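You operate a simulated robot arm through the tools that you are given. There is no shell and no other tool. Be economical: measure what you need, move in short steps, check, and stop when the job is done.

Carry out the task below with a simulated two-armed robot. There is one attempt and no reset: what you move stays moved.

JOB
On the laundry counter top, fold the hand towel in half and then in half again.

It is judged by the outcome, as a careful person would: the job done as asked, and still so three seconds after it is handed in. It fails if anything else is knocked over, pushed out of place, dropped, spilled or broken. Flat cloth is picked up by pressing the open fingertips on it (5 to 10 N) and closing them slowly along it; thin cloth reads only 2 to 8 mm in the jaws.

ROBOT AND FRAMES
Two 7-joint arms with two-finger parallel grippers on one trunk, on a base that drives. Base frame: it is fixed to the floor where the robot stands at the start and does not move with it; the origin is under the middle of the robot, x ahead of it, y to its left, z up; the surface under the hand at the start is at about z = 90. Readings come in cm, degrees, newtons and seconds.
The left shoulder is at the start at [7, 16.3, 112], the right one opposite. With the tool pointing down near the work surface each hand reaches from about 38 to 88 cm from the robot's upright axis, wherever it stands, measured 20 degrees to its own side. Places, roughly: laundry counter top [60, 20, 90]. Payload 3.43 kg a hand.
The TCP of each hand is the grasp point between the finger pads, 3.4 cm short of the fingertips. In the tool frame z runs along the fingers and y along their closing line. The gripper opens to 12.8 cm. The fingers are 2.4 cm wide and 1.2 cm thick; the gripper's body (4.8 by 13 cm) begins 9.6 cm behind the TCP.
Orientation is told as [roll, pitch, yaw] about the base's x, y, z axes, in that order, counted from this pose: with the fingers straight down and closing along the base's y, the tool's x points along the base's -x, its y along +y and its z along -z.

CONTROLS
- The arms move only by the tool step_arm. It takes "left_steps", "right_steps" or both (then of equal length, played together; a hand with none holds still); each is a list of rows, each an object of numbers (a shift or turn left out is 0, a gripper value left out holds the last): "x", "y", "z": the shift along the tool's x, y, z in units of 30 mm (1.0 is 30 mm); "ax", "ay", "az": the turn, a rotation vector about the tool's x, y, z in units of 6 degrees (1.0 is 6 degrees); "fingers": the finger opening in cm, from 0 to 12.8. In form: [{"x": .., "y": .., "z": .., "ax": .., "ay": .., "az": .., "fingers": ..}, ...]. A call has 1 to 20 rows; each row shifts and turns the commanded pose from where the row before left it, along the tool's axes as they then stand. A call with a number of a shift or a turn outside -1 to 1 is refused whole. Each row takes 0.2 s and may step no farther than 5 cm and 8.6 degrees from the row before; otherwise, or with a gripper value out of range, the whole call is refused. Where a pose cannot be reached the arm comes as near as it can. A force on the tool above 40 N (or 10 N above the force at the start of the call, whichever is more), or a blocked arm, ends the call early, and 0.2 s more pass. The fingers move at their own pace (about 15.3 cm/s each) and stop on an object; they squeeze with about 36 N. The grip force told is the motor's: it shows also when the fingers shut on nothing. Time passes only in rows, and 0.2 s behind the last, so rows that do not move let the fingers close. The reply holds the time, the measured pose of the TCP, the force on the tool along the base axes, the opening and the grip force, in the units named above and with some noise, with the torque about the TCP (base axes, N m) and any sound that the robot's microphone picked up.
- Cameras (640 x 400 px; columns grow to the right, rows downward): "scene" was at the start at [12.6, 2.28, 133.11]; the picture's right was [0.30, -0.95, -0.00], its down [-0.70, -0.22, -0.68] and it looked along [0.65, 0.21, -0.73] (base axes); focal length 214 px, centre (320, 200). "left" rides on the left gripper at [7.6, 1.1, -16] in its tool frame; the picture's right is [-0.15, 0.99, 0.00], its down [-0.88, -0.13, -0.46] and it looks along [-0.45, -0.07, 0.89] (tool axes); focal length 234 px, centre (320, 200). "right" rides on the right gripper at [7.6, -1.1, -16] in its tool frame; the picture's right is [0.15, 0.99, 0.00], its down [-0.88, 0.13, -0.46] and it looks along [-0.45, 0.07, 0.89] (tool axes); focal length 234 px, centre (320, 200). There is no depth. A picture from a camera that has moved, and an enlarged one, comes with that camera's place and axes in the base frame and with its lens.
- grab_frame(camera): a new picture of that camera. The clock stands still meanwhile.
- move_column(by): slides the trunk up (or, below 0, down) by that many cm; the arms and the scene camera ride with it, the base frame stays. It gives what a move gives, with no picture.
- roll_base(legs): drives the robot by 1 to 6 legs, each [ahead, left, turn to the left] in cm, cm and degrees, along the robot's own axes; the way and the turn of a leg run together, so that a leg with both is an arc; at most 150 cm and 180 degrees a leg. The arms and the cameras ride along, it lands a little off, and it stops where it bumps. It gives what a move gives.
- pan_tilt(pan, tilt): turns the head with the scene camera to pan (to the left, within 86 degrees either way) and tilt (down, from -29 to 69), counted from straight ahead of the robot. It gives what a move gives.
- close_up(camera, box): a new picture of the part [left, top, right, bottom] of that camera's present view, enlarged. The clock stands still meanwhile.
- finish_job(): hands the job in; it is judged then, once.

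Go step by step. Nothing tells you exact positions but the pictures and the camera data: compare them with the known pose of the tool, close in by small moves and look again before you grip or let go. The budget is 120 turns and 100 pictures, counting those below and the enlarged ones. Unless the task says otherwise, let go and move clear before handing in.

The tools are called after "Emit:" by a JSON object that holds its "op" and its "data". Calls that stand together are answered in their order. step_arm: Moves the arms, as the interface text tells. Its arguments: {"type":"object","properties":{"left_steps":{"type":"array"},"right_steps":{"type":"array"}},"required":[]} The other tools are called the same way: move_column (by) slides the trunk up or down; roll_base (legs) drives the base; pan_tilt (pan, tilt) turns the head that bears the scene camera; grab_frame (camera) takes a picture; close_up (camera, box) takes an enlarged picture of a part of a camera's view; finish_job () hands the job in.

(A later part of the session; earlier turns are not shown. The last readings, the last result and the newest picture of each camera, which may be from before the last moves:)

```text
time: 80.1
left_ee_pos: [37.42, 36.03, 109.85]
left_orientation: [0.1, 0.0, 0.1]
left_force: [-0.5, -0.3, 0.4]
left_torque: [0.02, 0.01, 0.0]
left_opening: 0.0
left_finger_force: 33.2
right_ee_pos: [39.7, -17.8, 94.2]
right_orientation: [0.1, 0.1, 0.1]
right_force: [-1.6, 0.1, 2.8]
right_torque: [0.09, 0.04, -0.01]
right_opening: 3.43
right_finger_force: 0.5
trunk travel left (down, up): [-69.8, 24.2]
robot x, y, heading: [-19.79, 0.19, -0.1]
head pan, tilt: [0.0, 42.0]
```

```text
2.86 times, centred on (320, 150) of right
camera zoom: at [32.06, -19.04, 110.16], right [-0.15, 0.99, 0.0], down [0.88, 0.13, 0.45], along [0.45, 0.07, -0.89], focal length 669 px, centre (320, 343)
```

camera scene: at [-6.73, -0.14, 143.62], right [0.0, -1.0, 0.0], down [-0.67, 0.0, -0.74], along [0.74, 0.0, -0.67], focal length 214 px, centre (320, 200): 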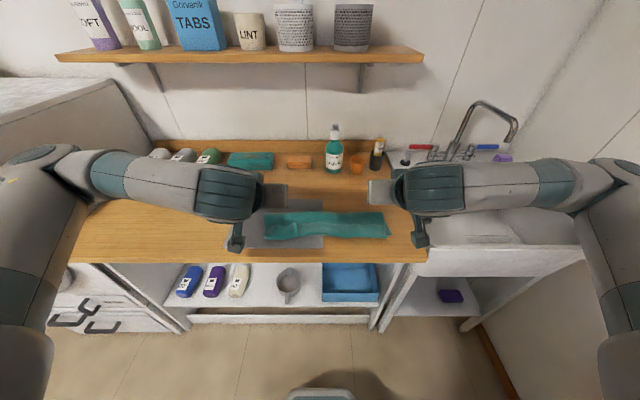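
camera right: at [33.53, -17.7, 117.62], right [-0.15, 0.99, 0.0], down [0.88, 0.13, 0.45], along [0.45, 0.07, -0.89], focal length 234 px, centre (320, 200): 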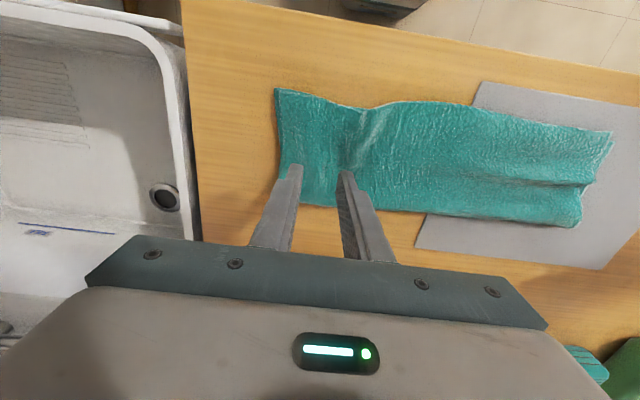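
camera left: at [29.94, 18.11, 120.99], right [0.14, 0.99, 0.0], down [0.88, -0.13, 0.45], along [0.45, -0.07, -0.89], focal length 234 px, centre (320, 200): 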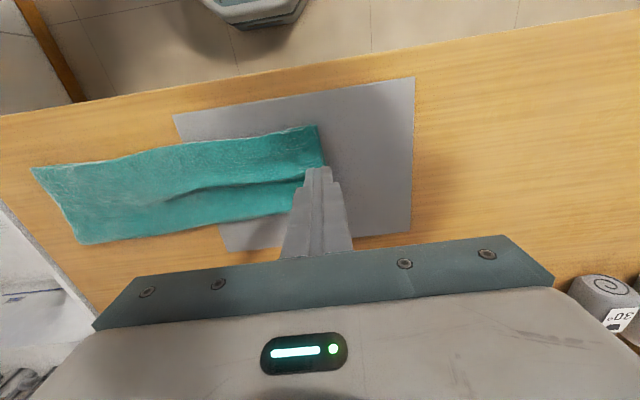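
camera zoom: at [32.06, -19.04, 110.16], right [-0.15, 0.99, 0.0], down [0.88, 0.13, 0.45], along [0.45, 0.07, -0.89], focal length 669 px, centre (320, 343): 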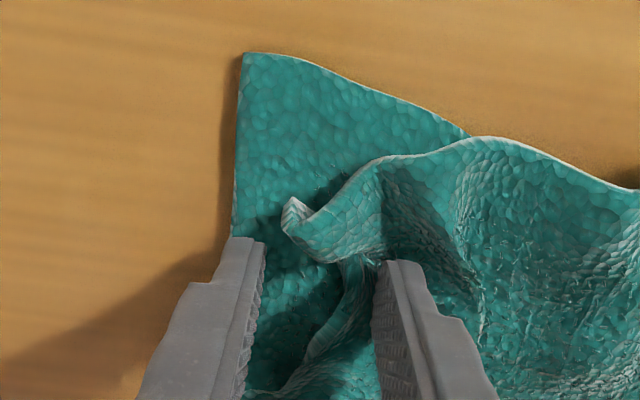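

The outer finger is on the bottom layer, the inner one on the top, and the top's lip is between them. I press a bit more, close and lift.

Emit:
{"op": "step_arm", "data": {"right_steps": [{"z": 0.08}, {"z": 0.03, "fingers": 3.1}, {"fingers": 2.8}, {"fingers": 2.5}, {"fingers": 2.2}, {"fingers": 1.9}, {"fingers": 1.6}, {"fingers": 1.3}, {"fingers": 1.0}, {"fingers": 0.7}, {"fingers": 0.4}, {"fingers": 0}, {}, {}]}}

Emit:
{"op": "step_arm", "data": {"right_steps": [{"z": -0.3}, {"z": -0.5}, {"z": -0.5, "y": 0.1}, {"z": -0.5, "y": 0.15}, {}]}}

Emit:
{"op": "close_up", "data": {"camera": "scene", "box": [300, 170, 460, 270]}}

Emit:
{"op": "close_up", "data": {"camera": "right", "box": [200, 60, 440, 240]}}

```text
time: 83.1
left_ee_pos: [37.17, 36.13, 109.83]
left_orientation: [-0.2, -0.2, 0.0]
left_force: [0.4, -0.4, -0.1]
left_torque: [0.03, 0.03, 0.0]
left_opening: 0.0
left_finger_force: 32.6
right_ee_pos: [39.37, -17.6, 93.87]
right_orientation: [-0.1, 0.0, 0.0]
right_force: [0.2, 6.7, 21.8]
right_torque: [0.4, 0.05, -0.03]
right_opening: 0.43
right_finger_force: 36.0
trunk travel left (down, up): [-69.8, 24.2]
robot x, y, heading: [-20.24, 0.06, 0.0]
head pan, tilt: [0.0, 42.0]
```

```text
time: 84.3
left_ee_pos: [37.44, 35.86, 109.79]
left_orientation: [-0.1, 0.0, 0.1]
left_force: [0.2, -0.2, -0.1]
left_torque: [0.02, 0.0, 0.0]
left_opening: 0.01
left_finger_force: 33.3
right_ee_pos: [39.66, -16.95, 99.05]
right_orientation: [-0.1, 0.1, 0.0]
right_force: [-0.1, 0.3, -0.8]
right_torque: [0.04, -0.01, -0.01]
right_opening: 0.39
right_finger_force: 35.8
trunk travel left (down, up): [-69.8, 24.2]
robot x, y, heading: [-20.32, -0.03, -0.0]
head pan, tilt: [0.0, 42.0]
```

```text
4.00 times, centred on (380, 220) of scene
camera zoom: at [-6.76, -0.14, 143.63], right [0.0, -1.0, 0.0], down [-0.67, 0.0, -0.74], along [0.74, 0.0, -0.67], focal length 858 px, centre (80, 120)
```

zoom: 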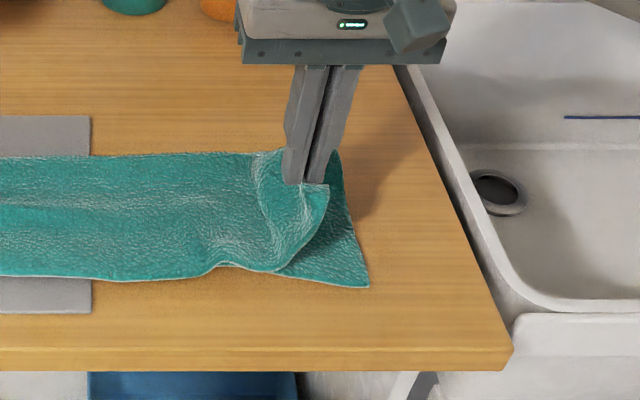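

```text
2.22 times, centred on (320, 150) of right
camera zoom: at [32.0, -18.27, 115.1], right [-0.15, 0.99, 0.0], down [0.88, 0.13, 0.45], along [0.45, 0.07, -0.89], focal length 520 px, centre (320, 311)
```

zoom: 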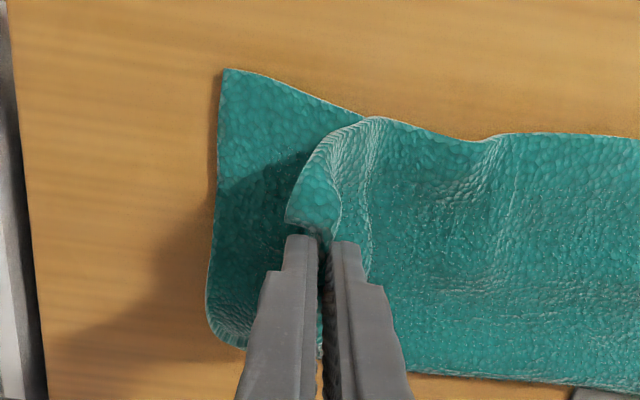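

Still only the top layer, which I'm holding by its end. New plan: carry the top layer's end over to the left end now. The bottom layer hangs on it along the fold edge, and its end becomes the uppermost free layer, so I can bring it over afterwards with a simple pinch. The left hand moves out of the way.

Emit:
{"op": "step_arm", "data": {"right_steps": [{"y": 0.75, "z": -0.75}, {"y": 0.75, "z": -0.75}, {"y": 0.75, "z": -0.75}, {"y": 0.75, "z": -0.75}, {"y": 0.833, "z": -0.11, "ax": 0.833}, {"y": 0.82, "z": -0.182, "ax": 0.833}, {"y": 0.8, "z": -0.253, "ax": 0.833}, {"y": 0.777, "z": -0.322, "ax": 0.833}, {"y": 0.745, "z": -0.388, "ax": 0.833}, {"y": 0.709, "z": -0.452, "ax": 0.833}, {}], "left_steps": [{"y": 0.45, "x": 0.2, "z": -0.3}, {"y": 0.45, "x": 0.2, "z": -0.3}, {"y": 0.45, "x": 0.2, "z": -0.3}, {"y": 0.45, "x": 0.2, "z": -0.3}, {"y": 0.45, "x": 0.2, "z": -0.3}, {"y": 0.45, "x": 0.2, "z": -0.3}, {"y": 0.45, "x": 0.2, "z": -0.3}, {"y": 0.45, "x": 0.2, "z": -0.3}, {"y": 0.45, "x": 0.2, "z": -0.3}, {"y": 0.45, "x": 0.2, "z": -0.3}, {}]}}

Emit:
{"op": "close_up", "data": {"camera": "scene", "box": [220, 150, 420, 275]}}

```text
time: 86.7
left_ee_pos: [31.25, 49.39, 118.95]
left_orientation: [0.1, 0.1, 0.1]
left_force: [0.0, -0.3, 0.0]
left_torque: [0.02, 0.01, 0.0]
left_opening: 0.02
left_finger_force: 33.4
right_ee_pos: [39.64, 7.04, 110.1]
right_orientation: [-30.0, 0.1, 0.0]
right_force: [0.5, -0.3, 0.7]
right_torque: [0.1, -0.02, -0.02]
right_opening: 0.41
right_finger_force: 36.1
trunk travel left (down, up): [-69.8, 24.2]
robot x, y, heading: [-20.18, -0.08, -0.0]
head pan, tilt: [0.0, 42.0]
```

```text
3.20 times, centred on (320, 212) of scene
camera zoom: at [-6.67, -0.29, 143.62], right [0.0, -1.0, 0.0], down [-0.67, 0.0, -0.74], along [0.74, 0.0, -0.67], focal length 686 px, centre (320, 160)
```

zoom: 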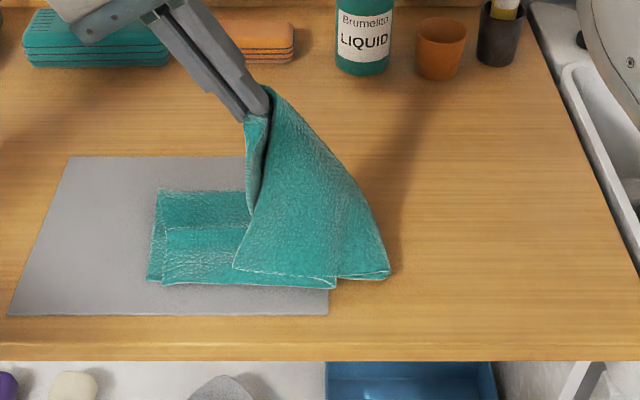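

The bottom layer comes along nicely with the fold. I continue over to the left end.

Emit:
{"op": "step_arm", "data": {"right_steps": [{"y": 0.926, "z": 0.004, "ax": 0.333}, {"y": 0.926, "z": -0.028, "ax": 0.333}, {"y": 0.924, "z": -0.06, "ax": 0.333}, {"y": 0.922, "z": -0.093, "ax": 0.333}, {"y": 0.918, "z": -0.125, "ax": 0.333}, {}]}}

Emit:
{"op": "close_up", "data": {"camera": "scene", "box": [220, 150, 420, 275]}}

```text
time: 88.1
left_ee_pos: [31.27, 49.41, 118.8]
left_orientation: [0.1, 0.0, 0.2]
left_force: [0.4, -0.3, -0.1]
left_torque: [-0.01, 0.01, 0.01]
left_opening: 0.02
left_finger_force: 32.9
right_ee_pos: [36.87, 11.74, 102.75]
right_orientation: [-39.8, -0.1, 0.0]
right_force: [-0.7, 0.3, -0.8]
right_torque: [0.09, 0.02, 0.02]
right_opening: 0.36
right_finger_force: 35.7
right hand out of reach, approached as far as the arm can: row 3, 4, 5
trunk travel left (down, up): [-69.8, 24.2]
robot x, y, heading: [-20.08, 0.32, -0.1]
head pan, tilt: [0.0, 42.0]
```

```text
3.20 times, centred on (320, 212) of scene
camera zoom: at [-6.75, -0.15, 143.63], right [0.0, -1.0, 0.0], down [-0.67, 0.0, -0.74], along [0.74, 0.0, -0.67], focal length 686 px, centre (320, 160)
```

zoom: 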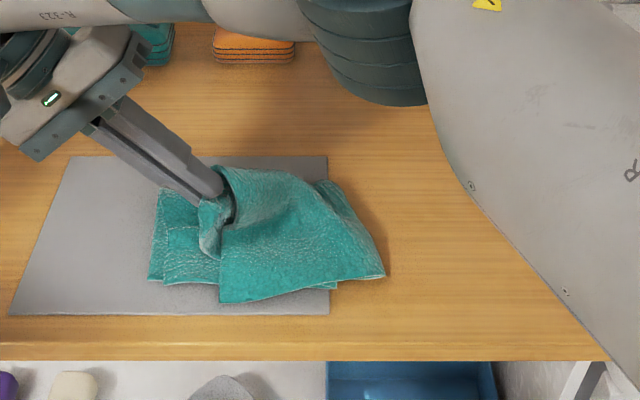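

The right arm hits its cross-reach limit, so I let the base carry it the rest of the way: 7 cm left and 3 cm ahead.

Emit:
{"op": "roll_base", "data": {"legs": [[3, 7, 0]]}}

Emit:
{"op": "close_up", "data": {"camera": "scene", "box": [220, 150, 460, 300]}}

```text
time: 89.1
left_ee_pos: [34.18, 56.39, 118.8]
left_orientation: [0.0, -0.1, 0.0]
left_force: [-0.2, 0.3, -0.4]
left_torque: [0.03, -0.02, -0.03]
left_opening: 0.0
left_finger_force: 33.4
right_ee_pos: [39.84, 18.66, 102.91]
right_orientation: [-39.8, -0.1, 0.1]
right_force: [-0.1, -0.2, 0.1]
right_torque: [0.08, -0.03, 0.0]
right_opening: 0.36
right_finger_force: 35.8
trunk travel left (down, up): [-69.8, 24.2]
robot x, y, heading: [-16.86, 6.99, 0.3]
head pan, tilt: [0.0, 42.0]
```

```text
2.67 times, centred on (340, 225) of scene
camera zoom: at [-3.73, 6.72, 143.64], right [0.0, -1.0, 0.0], down [-0.67, 0.0, -0.74], along [0.74, 0.0, -0.67], focal length 572 px, centre (267, 133)
```

zoom: 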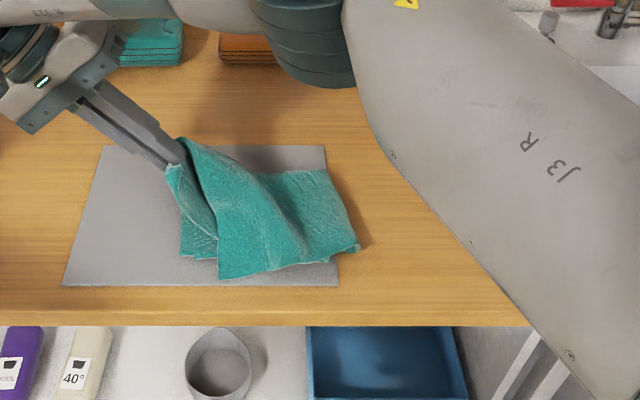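

I shift 2 cm more to the left and lower with the column.

Emit:
{"op": "roll_base", "data": {"legs": [[0, 2, 0]]}}

Emit:
{"op": "move_column", "data": {"by": -6.5}}

Emit:
{"op": "close_up", "data": {"camera": "scene", "box": [220, 150, 460, 300]}}

Emit:
{"op": "grab_frame", "data": {"camera": "right"}}

```text
time: 89.9
left_ee_pos: [34.33, 57.96, 118.91]
left_orientation: [0.2, 0.0, 0.0]
left_force: [-0.2, -0.7, -0.2]
left_torque: [0.06, 0.0, -0.03]
left_opening: 0.0
left_finger_force: 33.2
right_ee_pos: [39.8, 20.3, 102.87]
right_orientation: [-39.7, 0.0, 0.0]
right_force: [-0.7, -0.8, -0.4]
right_torque: [0.13, 0.0, -0.02]
right_opening: 0.38
right_finger_force: 35.9
trunk travel left (down, up): [-69.8, 24.2]
robot x, y, heading: [-16.68, 8.68, -0.2]
head pan, tilt: [0.0, 42.0]
```

```text
time: 91.0
left_ee_pos: [34.37, 58.38, 112.34]
left_orientation: [0.0, -0.1, 0.0]
left_force: [-0.6, -0.2, -0.4]
left_torque: [0.02, 0.02, 0.01]
left_opening: 0.0
left_finger_force: 32.5
right_ee_pos: [39.81, 20.61, 96.34]
right_orientation: [-39.9, -0.1, -0.1]
right_force: [0.2, -0.2, 0.6]
right_torque: [0.1, 0.01, 0.0]
right_opening: 0.37
right_finger_force: 35.7
trunk travel left (down, up): [-63.3, 30.7]
robot x, y, heading: [-17.27, 8.99, -0.2]
head pan, tilt: [0.0, 42.0]
```

```text
2.67 times, centred on (340, 225) of scene
camera zoom: at [-3.73, 8.7, 137.14], right [0.0, -1.0, 0.0], down [-0.67, 0.0, -0.74], along [0.74, 0.0, -0.67], focal length 572 px, centre (267, 133)
```

zoom: 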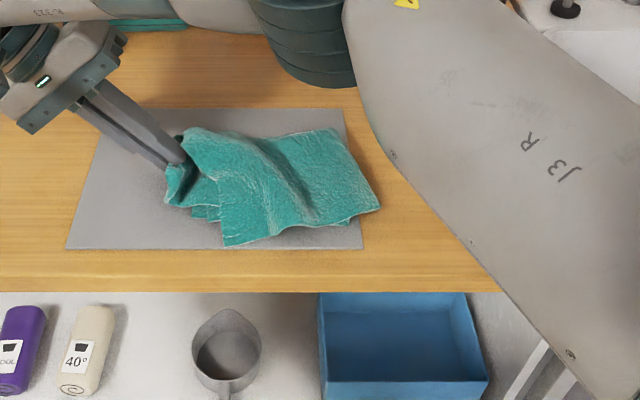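

```text
29 pictures are left
camera right: at [32.27, 29.75, 109.33], right [-0.15, 0.76, -0.63], down [0.88, 0.39, 0.27], along [0.45, -0.52, -0.73], focal length 234 px, centre (320, 200)
```

right: 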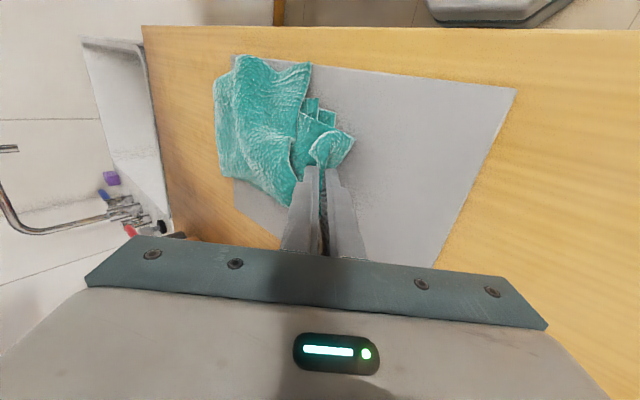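

The end is above the left end of the stack. I lower the rest and release, then raise with the column.

Emit:
{"op": "move_column", "data": {"by": -1.7}}

Emit:
{"op": "step_arm", "data": {"right_steps": [{"fingers": 0.8}, {"fingers": 1.5}, {"fingers": 2.2}, {"fingers": 3}, {}, {}]}}

Emit:
{"op": "move_column", "data": {"by": 14}}

Emit:
{"op": "grab_frame", "data": {"camera": "right"}}

Emit:
{"op": "close_up", "data": {"camera": "scene", "box": [240, 180, 440, 305]}}

```text
time: 91.6
left_ee_pos: [34.35, 58.38, 110.59]
left_orientation: [0.0, 0.0, 0.0]
left_force: [-0.7, 0.3, 0.0]
left_torque: [-0.01, 0.01, 0.01]
left_opening: 0.01
left_finger_force: 32.9
right_ee_pos: [39.83, 20.51, 94.57]
right_orientation: [-39.8, 0.1, 0.0]
right_force: [-0.4, -0.6, -0.5]
right_torque: [0.07, 0.0, 0.0]
right_opening: 0.36
right_finger_force: 36.1
trunk travel left (down, up): [-61.6, 32.4]
robot x, y, heading: [-17.19, 8.76, -0.2]
head pan, tilt: [0.0, 42.0]
```

```text
time: 93.0
left_ee_pos: [34.28, 58.18, 110.62]
left_orientation: [0.0, 0.0, 0.0]
left_force: [0.4, -0.4, 0.9]
left_torque: [0.0, 0.03, 0.02]
left_opening: 0.0
left_finger_force: 33.5
right_ee_pos: [39.85, 20.6, 94.73]
right_orientation: [-39.8, 0.1, 0.0]
right_force: [1.1, -0.6, 5.3]
right_torque: [0.01, 0.0, 0.02]
right_opening: 2.8
right_finger_force: 0.1
trunk travel left (down, up): [-61.6, 32.4]
robot x, y, heading: [-16.92, 8.76, 0.0]
head pan, tilt: [0.0, 42.0]
```

```text
time: 94.7
left_ee_pos: [34.4, 58.28, 124.55]
left_orientation: [0.1, 0.0, 0.0]
left_force: [0.5, 0.3, -0.4]
left_torque: [-0.01, 0.02, 0.0]
left_opening: 0.0
left_finger_force: 33.0
right_ee_pos: [39.75, 20.47, 108.64]
right_orientation: [-39.8, 0.0, 0.0]
right_force: [0.2, -0.4, 0.2]
right_torque: [-0.02, 0.0, -0.01]
right_opening: 2.99
right_finger_force: 0.0
trunk travel left (down, up): [-75.6, 18.4]
robot x, y, heading: [-16.99, 8.89, 0.3]
head pan, tilt: [0.0, 42.0]
```

```text
28 pictures are left
camera right: at [32.3, 29.8, 121.58], right [-0.15, 0.76, -0.63], down [0.88, 0.39, 0.27], along [0.45, -0.52, -0.73], focal length 234 px, centre (320, 200)
```

right: 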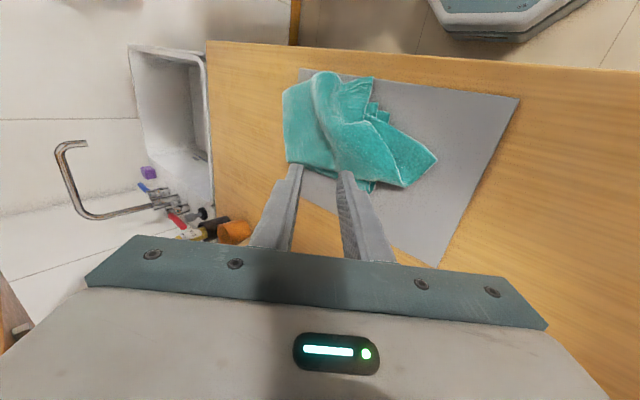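

```text
3.20 times, centred on (340, 242) of scene
camera zoom: at [-3.68, 8.76, 149.42], right [0.0, -1.0, 0.0], down [-0.67, 0.0, -0.74], along [0.74, 0.0, -0.67], focal length 686 px, centre (256, 64)
```

zoom: 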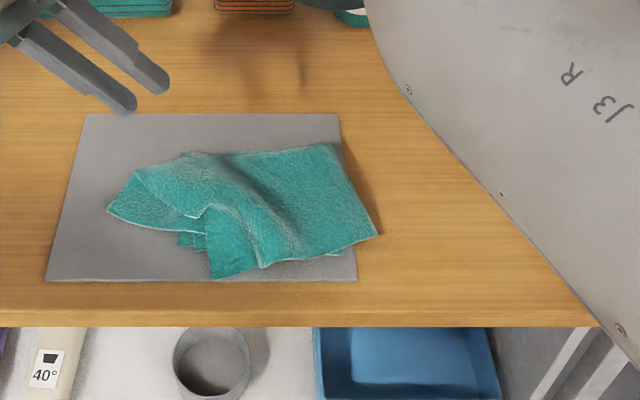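

Emit:
{"op": "close_up", "data": {"camera": "right", "box": [270, 60, 450, 200]}}

```text
2.86 times, centred on (360, 130) of right
camera zoom: at [32.3, 29.8, 121.58], right [-0.15, 0.76, -0.63], down [0.88, 0.39, 0.27], along [0.45, -0.52, -0.73], focal length 669 px, centre (206, 400)
```

zoom: 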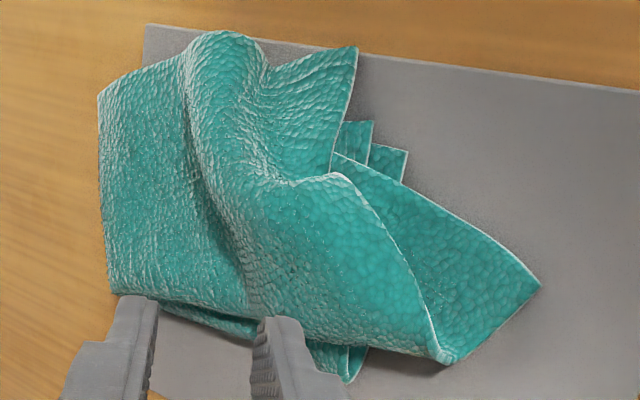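

Layout is clear now: the stack's fold line is at the right (y≈−1). The carried end is rotated: its fold corner is at [43,21], the inner layer's corner at [38.6,24], and the outermost layer's corner at [31,13]. They belong at [46.5,17.5], [34.5,17] and [34.5,17]. I withdraw the right hand and bring the left hand over the fold corner.

Emit:
{"op": "step_arm", "data": {"right_steps": [{"y": -0.85, "z": 0.28, "ax": -0.95}, {"y": -0.877, "z": 0.19, "ax": -0.95}, {"y": -0.89, "z": 0.107, "ax": -0.95}, {"y": -0.897, "z": 0.017, "ax": -0.95}, {"y": -0.895, "z": -0.07, "ax": -0.95}, {"y": -0.883, "z": -0.16, "ax": -0.95}, {"y": -0.863, "z": -0.25, "ax": -0.95}, {"y": -0.9}, {"y": -0.9}, {"y": -0.9}, {"y": -0.9}, {"y": -0.9}, {"y": -0.9}, {"y": -0.9}, {"y": -0.9}, {}, {}, {}], "left_steps": [{}, {}, {}, {"y": -0.943, "x": -0.193}, {"y": -0.943, "x": -0.193}, {"y": -0.943, "x": -0.193}, {"y": -0.943, "x": -0.193}, {"y": -0.943, "x": -0.193, "z": 0.86}, {"y": -0.943, "x": -0.193, "z": 0.86}, {"y": -0.943, "x": -0.193, "z": 0.86}, {"y": -0.943, "x": -0.193, "z": 0.86}, {"y": -0.943, "x": -0.193, "z": 0.86}, {"y": -0.943, "x": -0.193, "z": 0.86}, {"y": -0.943, "x": -0.193, "z": 0.86, "fingers": 3}, {"y": -0.943, "x": -0.193, "z": 0.86}, {"y": -0.943, "x": -0.193, "z": 0.86}, {"y": -0.943, "x": -0.193, "z": 0.86}, {}]}}

Emit:
{"op": "grab_frame", "data": {"camera": "left"}}

```text
time: 98.5
left_ee_pos: [42.33, 18.67, 98.85]
left_orientation: [0.0, 0.1, 0.0]
left_force: [0.0, 0.2, 0.3]
left_torque: [-0.03, -0.03, -0.01]
left_opening: 3.01
left_finger_force: 0.1
right_ee_pos: [39.58, -18.63, 115.63]
right_orientation: [0.1, 0.0, 0.0]
right_force: [0.1, -0.7, 0.1]
right_torque: [0.01, -0.01, -0.01]
right_opening: 3.0
right_finger_force: 0.0
trunk travel left (down, up): [-75.6, 18.4]
robot x, y, heading: [-16.86, 8.71, 0.2]
head pan, tilt: [0.0, 42.0]
```

```text
25 pictures are left
camera left: at [34.74, 19.85, 114.61], right [0.15, 0.99, 0.0], down [0.88, -0.13, 0.46], along [0.45, -0.07, -0.89], focal length 234 px, centre (320, 200)
```

left: 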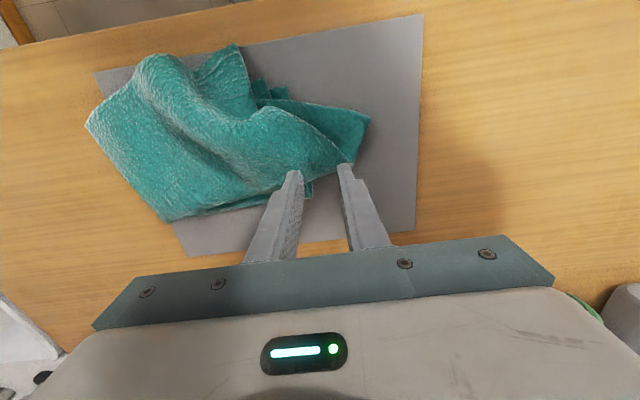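

The left fingers are over the fold corner. I lower and press.

Emit:
{"op": "step_arm", "data": {"left_steps": [{"x": 0.1, "z": 0.6}, {"z": 0.5}, {"z": 0.2}, {"z": 0.12}, {}]}}

```text
time: 99.7
left_ee_pos: [41.86, 18.5, 94.65]
left_orientation: [-0.1, -0.2, 0.0]
left_force: [2.0, -1.0, 19.7]
left_torque: [-0.48, -0.07, 0.01]
left_opening: 2.95
left_finger_force: 0.1
right_ee_pos: [39.63, -18.63, 115.75]
right_orientation: [0.1, -0.1, 0.0]
right_force: [1.0, 0.0, 0.2]
right_torque: [0.0, 0.04, -0.04]
right_opening: 3.01
right_finger_force: 0.1
trunk travel left (down, up): [-75.6, 18.4]
robot x, y, heading: [-16.99, 9.07, -0.1]
head pan, tilt: [0.0, 42.0]
```

Emit:
{"op": "step_arm", "data": {"left_steps": [{"z": -0.07}, {"fingers": 2.7}, {"fingers": 2.4}, {"fingers": 2.1}, {"fingers": 1.8}, {"fingers": 1.5}, {"fingers": 1.2}, {"fingers": 0.9}, {"fingers": 0.6}, {"fingers": 0.3}, {"fingers": 0}, {}, {}, {"z": -0.5}, {"z": -0.5}, {"z": -0.5, "x": -0.3}, {"z": -0.4, "x": -0.4, "y": -0.3}, {"x": -0.4, "y": -0.4}, {"x": -0.3, "y": -0.2}, {}]}}

Emit:
{"op": "grab_frame", "data": {"camera": "left"}}

Emit:
{"op": "close_up", "data": {"camera": "scene", "box": [240, 180, 440, 305]}}

```text
time: 103.9
left_ee_pos: [46.32, 15.96, 100.47]
left_orientation: [0.0, 0.0, 0.0]
left_force: [-0.8, 0.9, 0.2]
left_torque: [0.0, -0.03, 0.02]
left_opening: 0.38
left_finger_force: 36.1
right_ee_pos: [39.73, -18.57, 115.55]
right_orientation: [0.1, 0.0, 0.0]
right_force: [0.4, -0.4, -0.5]
right_torque: [0.01, 0.0, -0.01]
right_opening: 3.0
right_finger_force: 0.0
trunk travel left (down, up): [-75.6, 18.4]
robot x, y, heading: [-16.96, 8.59, 0.0]
head pan, tilt: [0.0, 42.0]
```

```text
24 pictures are left
camera left: at [38.8, 17.18, 116.38], right [0.15, 0.99, 0.0], down [0.88, -0.13, 0.46], along [0.45, -0.07, -0.89], focal length 234 px, centre (320, 200)
```

left: 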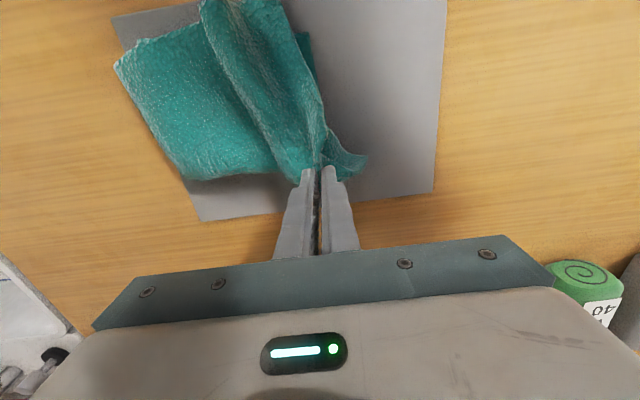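

```text
3.20 times, centred on (340, 242) of scene
camera zoom: at [-3.71, 8.73, 149.43], right [0.0, -1.0, 0.0], down [-0.67, 0.0, -0.74], along [0.74, 0.0, -0.67], focal length 686 px, centre (256, 64)
```

zoom: 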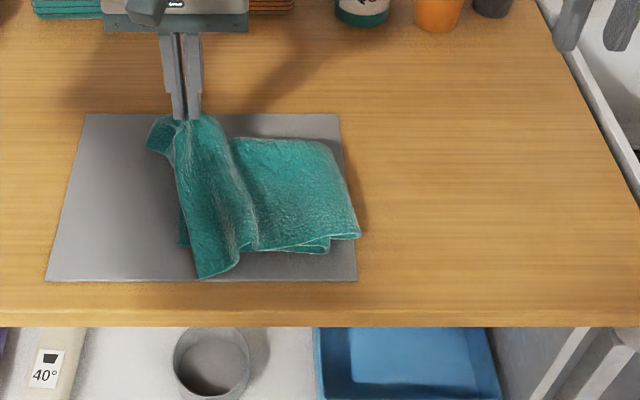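

The fold corner is aligned. I lay it down, release and lift.

Emit:
{"op": "step_arm", "data": {"left_steps": [{"z": 0.6}, {"z": 0.6}, {"z": 0.5}, {"z": 0.1}, {"fingers": 0.8}, {"fingers": 1.5}, {"fingers": 2.2}, {"fingers": 3.0}, {}, {"z": -0.5}, {"z": -1}, {"z": -1}, {"z": -1}, {"x": -0.7}, {}]}}

Emit:
{"op": "close_up", "data": {"camera": "left", "box": [100, 0, 400, 200]}}

Emit:
{"op": "close_up", "data": {"camera": "scene", "box": [250, 190, 378, 270]}}

```text
time: 107.1
left_ee_pos: [48.6, 15.89, 105.49]
left_orientation: [0.0, -0.1, 0.0]
left_force: [-0.1, 0.3, -1.1]
left_torque: [-0.01, 0.0, 0.0]
left_opening: 2.98
left_finger_force: 0.1
right_ee_pos: [39.64, -18.64, 115.6]
right_orientation: [0.2, 0.0, 0.0]
right_force: [-0.5, 0.9, 0.4]
right_torque: [0.01, 0.01, -0.01]
right_opening: 3.01
right_finger_force: 0.0
trunk travel left (down, up): [-75.6, 18.4]
robot x, y, heading: [-17.18, 9.01, 0.1]
head pan, tilt: [0.0, 42.0]
```

```text
2.00 times, centred on (250, 100) of left
camera zoom: at [41.0, 17.14, 121.37], right [0.15, 0.99, 0.0], down [0.88, -0.13, 0.46], along [0.45, -0.07, -0.89], focal length 468 px, centre (460, 400)
```

zoom: 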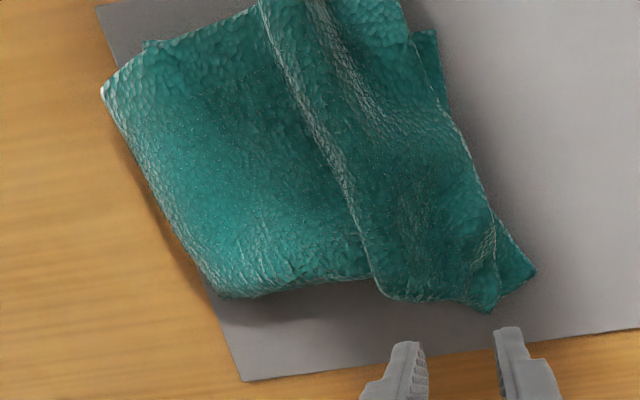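

```text
5.00 times, centred on (314, 230) of scene
camera zoom: at [-3.71, 8.75, 149.43], right [0.0, -1.0, 0.0], down [-0.67, 0.0, -0.74], along [0.74, 0.0, -0.67], focal length 1072 px, centre (350, 50)
```

zoom: 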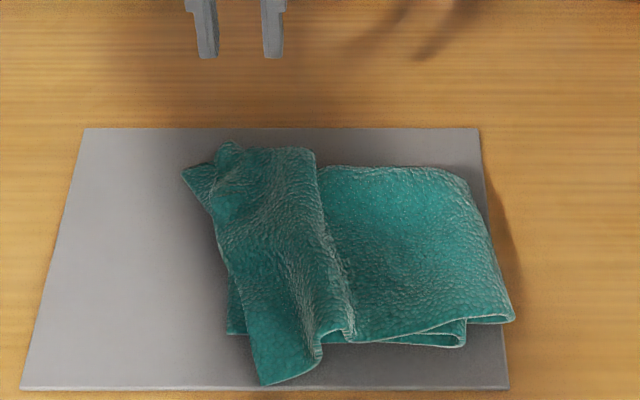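

The stack's end is close, but the inner layer's corner (now at [48,20]) ended up too far back under the outermost layer. I'll open the outermost layer like a page by lifting its near corner at [31,13.5], fix the inner corner, then close the page. First I move the left hand over that near corner.

Emit:
{"op": "step_arm", "data": {"left_steps": [{"x": 0.867, "y": -0.227, "fingers": 2.6}, {"x": 0.867, "y": -0.227}, {"x": 0.867, "y": -0.227}, {"x": 0.867, "y": -0.227}, {"x": 0.867, "y": -0.227}, {"x": 0.867, "y": -0.227}, {"z": 0.8}, {"z": 0.8}, {"z": 0.6}, {}]}}

Emit:
{"op": "grab_frame", "data": {"camera": "left"}}

```text
time: 109.3
left_ee_pos: [32.96, 11.89, 98.83]
left_orientation: [0.0, 0.0, 0.0]
left_force: [0.1, -0.5, -0.2]
left_torque: [0.01, 0.0, -0.01]
left_opening: 2.6
left_finger_force: 0.0
right_ee_pos: [39.69, -18.56, 115.64]
right_orientation: [0.2, 0.0, 0.0]
right_force: [0.7, 0.3, -0.1]
right_torque: [-0.01, -0.01, -0.02]
right_opening: 3.0
right_finger_force: 0.2
trunk travel left (down, up): [-75.6, 18.4]
robot x, y, heading: [-17.34, 8.92, 0.2]
head pan, tilt: [0.0, 42.0]
```

```text
20 pictures are left
camera left: at [25.37, 13.03, 114.78], right [0.15, 0.99, 0.0], down [0.88, -0.13, 0.46], along [0.45, -0.07, -0.89], focal length 234 px, centre (320, 200)
```

left: 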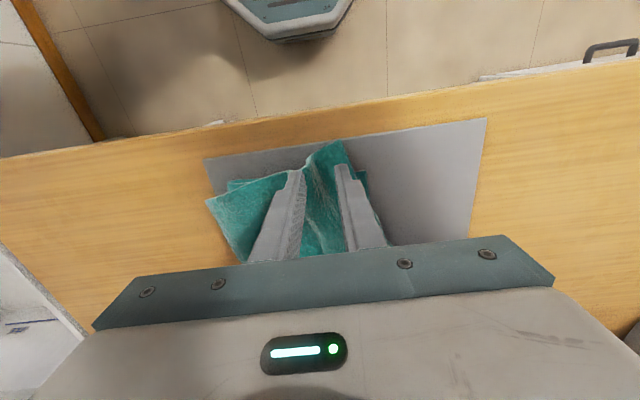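

The fingers are positioned over the corner. I lower and press.

Emit:
{"op": "step_arm", "data": {"left_steps": [{"y": 0.1, "x": 0.1, "z": 0.6}, {"z": 0.6}, {"z": 0.3}, {"z": 0.1}, {}]}}

```text
time: 110.5
left_ee_pos: [32.55, 12.15, 94.52]
left_orientation: [-0.1, -0.4, 0.1]
left_force: [7.1, 4.1, 31.9]
left_torque: [-0.3, -0.53, 0.08]
left_opening: 2.48
left_finger_force: 0.0
right_ee_pos: [39.53, -18.62, 115.79]
right_orientation: [0.1, -0.1, 0.0]
right_force: [-0.2, 0.2, 0.5]
right_torque: [0.01, 0.01, 0.0]
right_opening: 2.99
right_finger_force: 0.1
trunk travel left (down, up): [-75.6, 18.4]
robot x, y, heading: [-16.7, 8.68, -0.0]
head pan, tilt: [0.0, 42.0]
```

That is too firm, so I ease off to about 8 N.

Emit:
{"op": "step_arm", "data": {"left_steps": [{"z": -0.12}, {}]}}

```text
time: 111.1
left_ee_pos: [32.52, 12.09, 94.52]
left_orientation: [0.0, 0.0, 0.0]
left_force: [7.2, 1.8, 18.4]
left_torque: [-0.19, -0.42, 0.12]
left_opening: 2.5
left_finger_force: 0.1
right_ee_pos: [39.59, -18.67, 115.61]
right_orientation: [0.0, 0.0, -0.1]
right_force: [0.4, -0.3, 0.1]
right_torque: [-0.01, -0.03, 0.03]
right_opening: 2.99
right_finger_force: 0.1
trunk travel left (down, up): [-75.6, 18.4]
robot x, y, heading: [-17.15, 8.51, 0.1]
head pan, tilt: [0.0, 42.0]
```

Emit:
{"op": "step_arm", "data": {"left_steps": [{"z": -0.08}, {"fingers": 2.2}, {"fingers": 1.9}, {"fingers": 1.6}, {"fingers": 1.3}, {"fingers": 1.0}, {"fingers": 0.7}, {"fingers": 0.4}, {"fingers": 0}, {}, {}, {"z": -0.3}, {"z": -0.6}, {"z": -0.6}, {}]}}

Emit:
{"op": "close_up", "data": {"camera": "scene", "box": [250, 190, 378, 270]}}

```text
time: 114.3
left_ee_pos: [32.46, 12.14, 99.27]
left_orientation: [0.0, -0.1, 0.1]
left_force: [-0.6, -0.1, -0.2]
left_torque: [-0.01, 0.01, -0.02]
left_opening: 0.0
left_finger_force: 33.2
right_ee_pos: [39.57, -18.59, 115.62]
right_orientation: [0.1, 0.0, 0.0]
right_force: [-0.5, -0.3, -0.6]
right_torque: [-0.01, 0.02, -0.01]
right_opening: 3.0
right_finger_force: 0.1
trunk travel left (down, up): [-75.6, 18.4]
robot x, y, heading: [-17.05, 8.67, 0.0]
head pan, tilt: [0.0, 42.0]
```

```text
5.00 times, centred on (314, 230) of scene
camera zoom: at [-3.68, 8.73, 149.43], right [0.0, -1.0, 0.0], down [-0.67, 0.0, -0.74], along [0.74, 0.0, -0.67], focal length 1072 px, centre (350, 50)
```

zoom: 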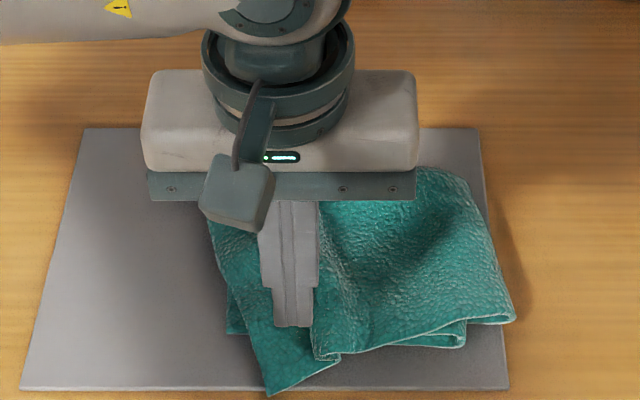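

The pinch slipped off. I retry with the hand slightly nearer the corner and a steadier press.

Emit:
{"op": "step_arm", "data": {"left_steps": [{"x": 0.25, "y": -0.05, "fingers": 3}, {"z": 0.6}, {"z": 0.6}, {"z": 0.28}, {}]}}

```text
time: 115.5
left_ee_pos: [31.72, 11.79, 94.86]
left_orientation: [0.0, 0.0, 0.0]
left_force: [0.1, 0.3, 0.7]
left_torque: [-0.04, 0.0, 0.01]
left_opening: 2.98
left_finger_force: 0.1
right_ee_pos: [39.61, -18.58, 115.67]
right_orientation: [0.2, 0.0, 0.0]
right_force: [0.2, 0.4, 0.5]
right_torque: [0.03, 0.0, -0.02]
right_opening: 3.0
right_finger_force: 0.0
trunk travel left (down, up): [-75.6, 18.4]
robot x, y, heading: [-17.2, 8.69, -0.0]
head pan, tilt: [0.0, 42.0]
```

Emit:
{"op": "step_arm", "data": {"left_steps": [{"z": 0.12}, {"z": 0.08}, {}]}}

Emit:
{"op": "close_up", "data": {"camera": "left", "box": [220, 80, 420, 230]}}

```text
time: 116.3
left_ee_pos: [31.73, 11.99, 94.46]
left_orientation: [0.0, -0.1, 0.0]
left_force: [3.4, 1.9, 21.3]
left_torque: [-0.25, -0.32, 0.07]
left_opening: 2.94
left_finger_force: 0.1
right_ee_pos: [39.46, -18.65, 115.75]
right_orientation: [0.1, -0.1, 0.1]
right_force: [-0.9, 0.0, 0.1]
right_torque: [0.02, -0.02, -0.01]
right_opening: 3.04
right_finger_force: 0.1
trunk travel left (down, up): [-75.6, 18.4]
robot x, y, heading: [-17.05, 8.76, -0.1]
head pan, tilt: [0.0, 42.0]
```

```text
2.67 times, centred on (320, 155) of left
camera zoom: at [24.16, 13.16, 110.25], right [0.15, 0.99, 0.0], down [0.88, -0.13, 0.46], along [0.45, -0.07, -0.89], focal length 624 px, centre (320, 320)
```

zoom: 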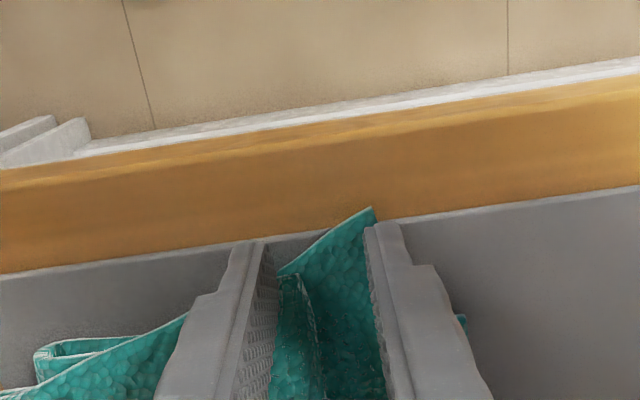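

The outer finger is just off the cloth. I shift 1.3 cm inward and press again.

Emit:
{"op": "step_arm", "data": {"left_steps": [{"z": -0.5}, {"y": -0.45, "x": 0.05}, {"z": 0.35}, {"z": 0.08}, {}]}}

```text
time: 117.5
left_ee_pos: [31.62, 10.61, 94.36]
left_orientation: [0.0, 0.0, 0.1]
left_force: [0.0, 0.1, 1.8]
left_torque: [-0.03, -0.04, 0.0]
left_opening: 3.01
left_finger_force: 0.2
right_ee_pos: [39.57, -18.53, 115.52]
right_orientation: [0.0, 0.0, 0.0]
right_force: [-0.1, 0.9, 0.1]
right_torque: [-0.03, 0.02, -0.01]
right_opening: 2.97
right_finger_force: 0.1
trunk travel left (down, up): [-75.6, 18.4]
robot x, y, heading: [-17.16, 9.01, 0.0]
head pan, tilt: [0.0, 42.0]
```

Emit:
{"op": "step_arm", "data": {"left_steps": [{"z": 0.1}, {"z": 0.04}, {}, {"fingers": 2.7}, {"fingers": 2.4}, {"fingers": 2.1}, {"fingers": 1.8}, {"fingers": 1.5}, {"fingers": 1.2}, {"fingers": 0.9}, {"fingers": 0.6}, {"fingers": 0.3}, {"fingers": 0}, {}, {}]}}

```text
time: 120.7
left_ee_pos: [31.33, 10.58, 94.05]
left_orientation: [0.0, -0.1, 0.0]
left_force: [-2.7, -4.4, 22.3]
left_torque: [-0.12, -0.2, -0.05]
left_opening: 0.41
left_finger_force: 36.1
right_ee_pos: [39.53, -18.62, 115.66]
right_orientation: [0.1, -0.1, -0.1]
right_force: [-1.0, -0.3, 0.4]
right_torque: [0.0, 0.03, -0.02]
right_opening: 2.99
right_finger_force: 0.1
trunk travel left (down, up): [-75.6, 18.4]
robot x, y, heading: [-17.15, 8.91, 0.0]
head pan, tilt: [0.0, 42.0]
```

The pinch now holds (4 mm). I lift and turn the page over toward the back, watching the items behind (they start at x≈71).

Emit:
{"op": "step_arm", "data": {"left_steps": [{"z": -0.4}, {"z": -0.7}, {"z": -0.8, "x": -0.3}, {"z": -0.8, "x": -0.6, "y": 0.1}, {"z": -0.6, "x": -0.8, "y": 0.1}, {"z": -0.4, "x": -0.9, "y": 0.1}, {"x": -0.9, "y": 0.1}, {"x": -0.9, "y": 0.1}, {"x": -0.9, "y": 0.1}, {"x": -0.9, "y": 0.1}, {"x": -0.9, "z": 0.3}, {"x": -0.6, "z": 0.3}, {}]}}

Emit:
{"op": "grab_frame", "data": {"camera": "scene"}}

```text
time: 123.5
left_ee_pos: [54.75, 12.84, 103.26]
left_orientation: [0.1, 0.0, 0.0]
left_force: [-0.1, 0.4, -0.1]
left_torque: [-0.03, -0.02, 0.02]
left_opening: 0.36
left_finger_force: 35.8
right_ee_pos: [39.57, -18.68, 115.64]
right_orientation: [0.2, -0.1, 0.0]
right_force: [-0.5, 0.0, -0.4]
right_torque: [-0.02, 0.04, 0.02]
right_opening: 3.01
right_finger_force: 0.1
trunk travel left (down, up): [-75.6, 18.4]
robot x, y, heading: [-17.08, 8.63, -0.0]
head pan, tilt: [0.0, 42.0]
```

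```text
17 pictures are left
camera scene: at [-3.74, 8.75, 149.43], right [0.0, -1.0, 0.0], down [-0.67, 0.0, -0.74], along [0.74, 0.0, -0.67], focal length 214 px, centre (320, 200)
```

scene: 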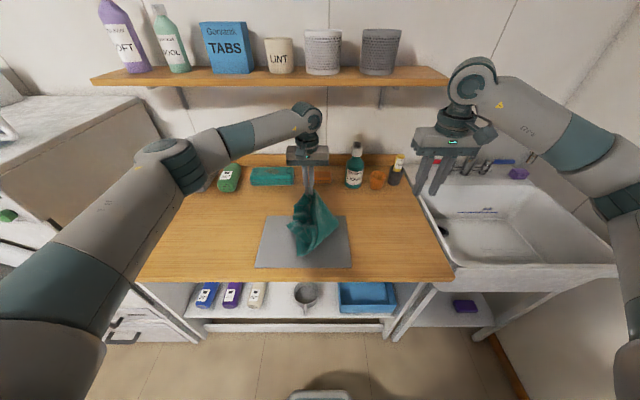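

Emit:
{"op": "close_up", "data": {"camera": "scene", "box": [240, 170, 368, 270]}}

```text
4.00 times, centred on (304, 220) of scene
camera zoom: at [-3.74, 8.75, 149.43], right [0.0, -1.0, 0.0], down [-0.67, 0.0, -0.74], along [0.74, 0.0, -0.67], focal length 858 px, centre (384, 120)
```

zoom: 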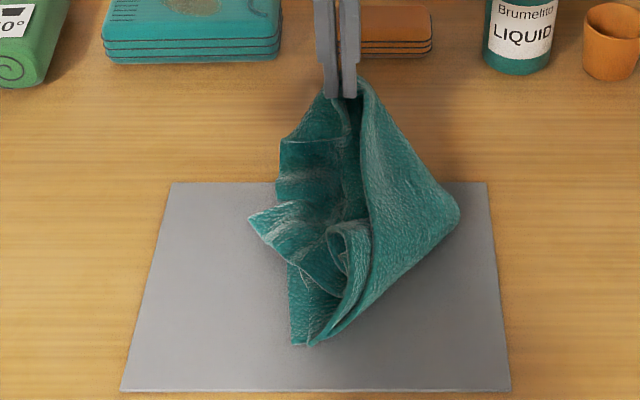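

The page is open, exposing the inner layer's end. I lay the page down behind and release it, then look from above.

Emit:
{"op": "step_arm", "data": {"left_steps": [{"x": -0.5, "y": 0.1, "z": 0.5}, {"x": -0.4, "y": 0.1, "z": 0.6}, {"z": 0.7}, {"z": 0.6}, {}, {"fingers": 0.8}, {"fingers": 1.6}, {"fingers": 2.4}, {"fingers": 3.2}, {}, {"z": -0.5}, {"z": -1}, {"z": -1}, {"z": -1}, {}]}}

Emit:
{"op": "close_up", "data": {"camera": "left", "box": [120, 0, 440, 200]}}

Emit:
{"op": "close_up", "data": {"camera": "scene", "box": [240, 170, 368, 270]}}

```text
time: 126.7
left_ee_pos: [57.31, 13.54, 106.54]
left_orientation: [0.0, 0.3, 0.1]
left_force: [0.0, -0.9, 0.7]
left_torque: [-0.01, -0.01, -0.03]
left_opening: 3.18
left_finger_force: 0.0
right_ee_pos: [39.72, -18.52, 115.49]
right_orientation: [0.0, 0.0, 0.0]
right_force: [0.7, 0.1, 0.2]
right_torque: [0.0, 0.0, -0.02]
right_opening: 2.99
right_finger_force: 0.1
trunk travel left (down, up): [-75.6, 18.4]
robot x, y, heading: [-17.08, 8.58, -0.0]
head pan, tilt: [0.0, 42.0]
```

```text
2.00 times, centred on (280, 100) of left
camera zoom: at [49.85, 14.57, 122.57], right [0.15, 0.99, 0.0], down [0.88, -0.13, 0.45], along [0.45, -0.07, -0.89], focal length 468 px, centre (400, 400)
```

zoom: 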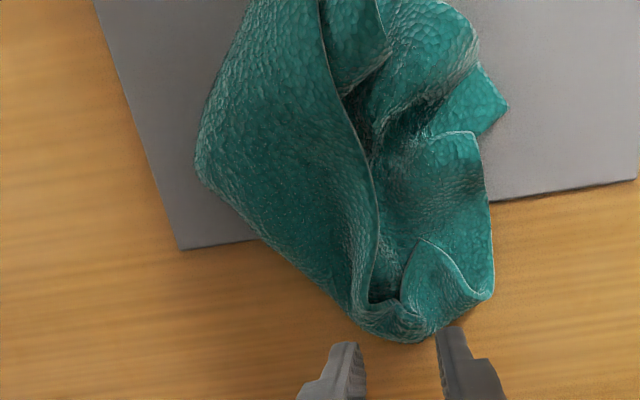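

```text
4.00 times, centred on (304, 220) of scene
camera zoom: at [-3.65, 8.72, 149.42], right [0.0, -1.0, 0.0], down [-0.67, 0.0, -0.74], along [0.74, 0.0, -0.67], focal length 858 px, centre (384, 120)
```

zoom: 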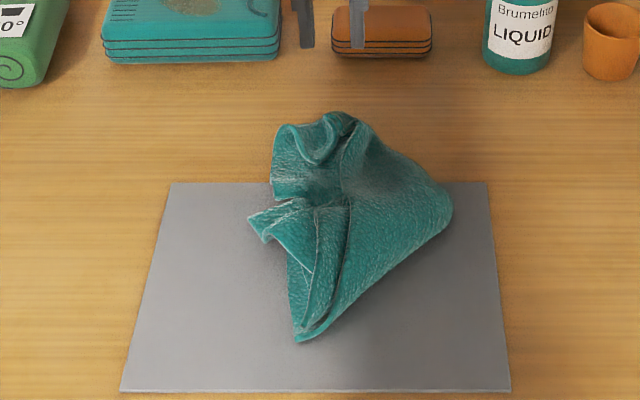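

The page opening dragged the second fold apart, so I'll restore the strip: with the right hand, pinch the outer layer's corner where I released it (≈[57.5,14]) and carry it back to the right end. The left hand moves aside.

Emit:
{"op": "step_arm", "data": {"left_steps": [{"y": 0.9, "z": -0.3, "x": 0.3}, {"y": 0.9, "z": -0.3, "x": 0.3}, {"y": 0.9, "z": -0.3, "x": 0.3}, {"y": 0.9, "z": -0.3, "x": 0.3}, {"y": 0.9, "x": 0.3}, {"y": 0.9, "x": 0.3}, {"y": 0.9, "x": 0.3}, {"y": 0.9, "x": 0.3}, {"y": 0.9}, {"y": 0.9}, {"y": 0.9}, {}, {}, {}, {}, {}, {}, {}], "right_steps": [{}, {}, {}, {}, {"x": -0.456, "y": 0.836, "z": 0.1, "fingers": 3.5}, {"x": -0.456, "y": 0.836, "z": 0.2}, {"x": -0.456, "y": 0.836, "z": 0.4}, {"x": -0.456, "y": 0.836, "z": 0.5}, {"x": -0.456, "y": 0.836, "z": 0.5}, {"x": -0.456, "y": 0.836, "z": 0.5}, {"x": -0.456, "y": 0.836, "z": 0.5}, {"x": -0.456, "y": 0.836, "z": 0.5}, {"x": -0.456, "y": 0.836, "z": 0.5}, {"x": -0.456, "y": 0.836, "z": 0.5}, {"x": -0.456, "y": 0.836, "z": 0.5}, {"x": -0.456, "y": 0.836, "z": 0.5}, {"x": -0.456, "y": 0.836, "z": 0.5}, {}]}}

Emit:
{"op": "close_up", "data": {"camera": "right", "box": [180, 60, 420, 220]}}

```text
time: 130.5
left_ee_pos: [50.25, 43.0, 110.28]
left_orientation: [0.0, 0.0, 0.0]
left_force: [1.0, -0.8, -0.2]
left_torque: [0.04, -0.05, 0.01]
left_opening: 3.21
left_finger_force: 0.1
right_ee_pos: [57.61, 14.16, 98.55]
right_orientation: [0.2, -0.1, 0.0]
right_force: [0.0, 0.2, 0.5]
right_torque: [0.03, 0.01, -0.01]
right_opening: 3.48
right_finger_force: 0.1
trunk travel left (down, up): [-75.6, 18.4]
robot x, y, heading: [-17.26, 9.17, 0.2]
head pan, tilt: [0.0, 42.0]
```

```text
2.50 times, centred on (300, 140) of right
camera zoom: at [50.09, 12.85, 114.49], right [-0.15, 0.99, 0.0], down [0.88, 0.13, 0.46], along [0.45, 0.07, -0.89], focal length 585 px, centre (370, 350)
```

zoom: 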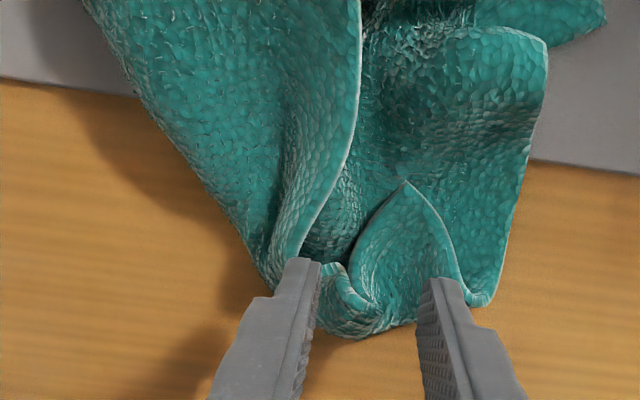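

I see the old pinch ridge between the fingers. I lower and press.

Emit:
{"op": "step_arm", "data": {"right_steps": [{"x": -0.15, "y": -0.15, "z": 0.6}, {"z": 0.6}, {"z": 0.2}, {"z": 0.08}, {}]}}

```text
time: 131.7
left_ee_pos: [50.1, 43.23, 110.28]
left_orientation: [0.1, 0.1, 0.0]
left_force: [-0.1, 0.9, 0.2]
left_torque: [0.02, -0.01, -0.03]
left_opening: 3.2
left_finger_force: 0.1
right_ee_pos: [58.02, 13.77, 94.19]
right_orientation: [0.1, -0.2, 0.0]
right_force: [2.9, 0.4, 14.6]
right_torque: [-0.25, -0.09, 0.08]
right_opening: 3.43
right_finger_force: 0.1
trunk travel left (down, up): [-75.6, 18.4]
robot x, y, heading: [-17.05, 8.88, -0.0]
head pan, tilt: [0.0, 42.0]
```

Emit:
{"op": "step_arm", "data": {"right_steps": [{"fingers": 3.0}, {"fingers": 2.6}, {"fingers": 2.2}, {"fingers": 1.8}, {"fingers": 1.4}, {"fingers": 1.0}, {"fingers": 0.6}, {"fingers": 0.3}, {"fingers": 0}, {}, {}, {"z": -0.5}, {"z": -0.8}, {"z": -0.8}, {"z": -0.8}, {}]}}

```text
time: 135.1
left_ee_pos: [50.33, 43.12, 110.27]
left_orientation: [-0.1, 0.0, 0.0]
left_force: [0.3, 0.2, -0.2]
left_torque: [-0.03, 0.02, 0.0]
left_opening: 3.23
left_finger_force: 0.1
right_ee_pos: [58.18, 13.42, 102.86]
right_orientation: [0.1, 0.1, 0.0]
right_force: [0.7, -0.5, -0.3]
right_torque: [0.03, -0.02, -0.01]
right_opening: 0.75
right_finger_force: 35.7
trunk travel left (down, up): [-75.6, 18.4]
robot x, y, heading: [-16.78, 9.29, 0.1]
head pan, tilt: [0.0, 42.0]
```

It is gripped (7.5 mm). I carry the corner back to the right end.

Emit:
{"op": "step_arm", "data": {"right_steps": [{"x": 0.6, "y": -0.8, "z": -0.3}, {"x": 0.6, "y": -0.9, "z": -0.2}, {"x": 0.6, "y": -0.9}, {"x": 0.6, "y": -0.9}, {"x": 0.6, "y": -0.9}, {"x": 0.6, "y": -0.9}, {"x": 0.6, "y": -0.9}, {"x": 0.6, "y": -0.9}, {"x": 0.6, "y": -0.9, "z": 0.2}, {"x": 0.6, "y": -0.9, "z": 0.3}, {"x": 0.6, "y": -0.95, "z": 0.5}, {"x": 0.4, "y": -0.95, "z": 0.5}, {}]}}

Emit:
{"op": "close_up", "data": {"camera": "scene", "box": [260, 170, 452, 290]}}

```text
time: 137.9
left_ee_pos: [50.34, 43.24, 110.26]
left_orientation: [0.0, 0.0, -0.1]
left_force: [0.5, 0.3, -0.1]
left_torque: [-0.03, 0.0, 0.0]
left_opening: 3.2
left_finger_force: 0.0
right_ee_pos: [37.17, -18.73, 99.8]
right_orientation: [0.0, 0.0, 0.1]
right_force: [-0.4, 0.9, -0.4]
right_torque: [0.08, -0.01, -0.02]
right_opening: 0.72
right_finger_force: 36.0
trunk travel left (down, up): [-75.6, 18.4]
robot x, y, heading: [-17.21, 8.91, -0.0]
head pan, tilt: [0.0, 42.0]
```

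```text
3.33 times, centred on (356, 230) of scene
camera zoom: at [-3.65, 8.83, 149.42], right [0.0, -1.0, 0.0], down [-0.67, 0.0, -0.74], along [0.74, 0.0, -0.67], focal length 715 px, centre (200, 100)
```

zoom: 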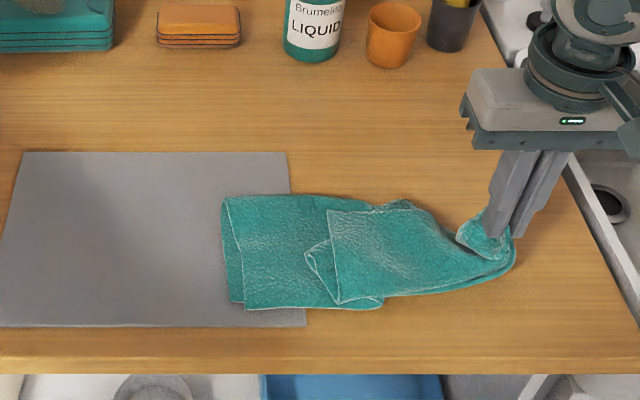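

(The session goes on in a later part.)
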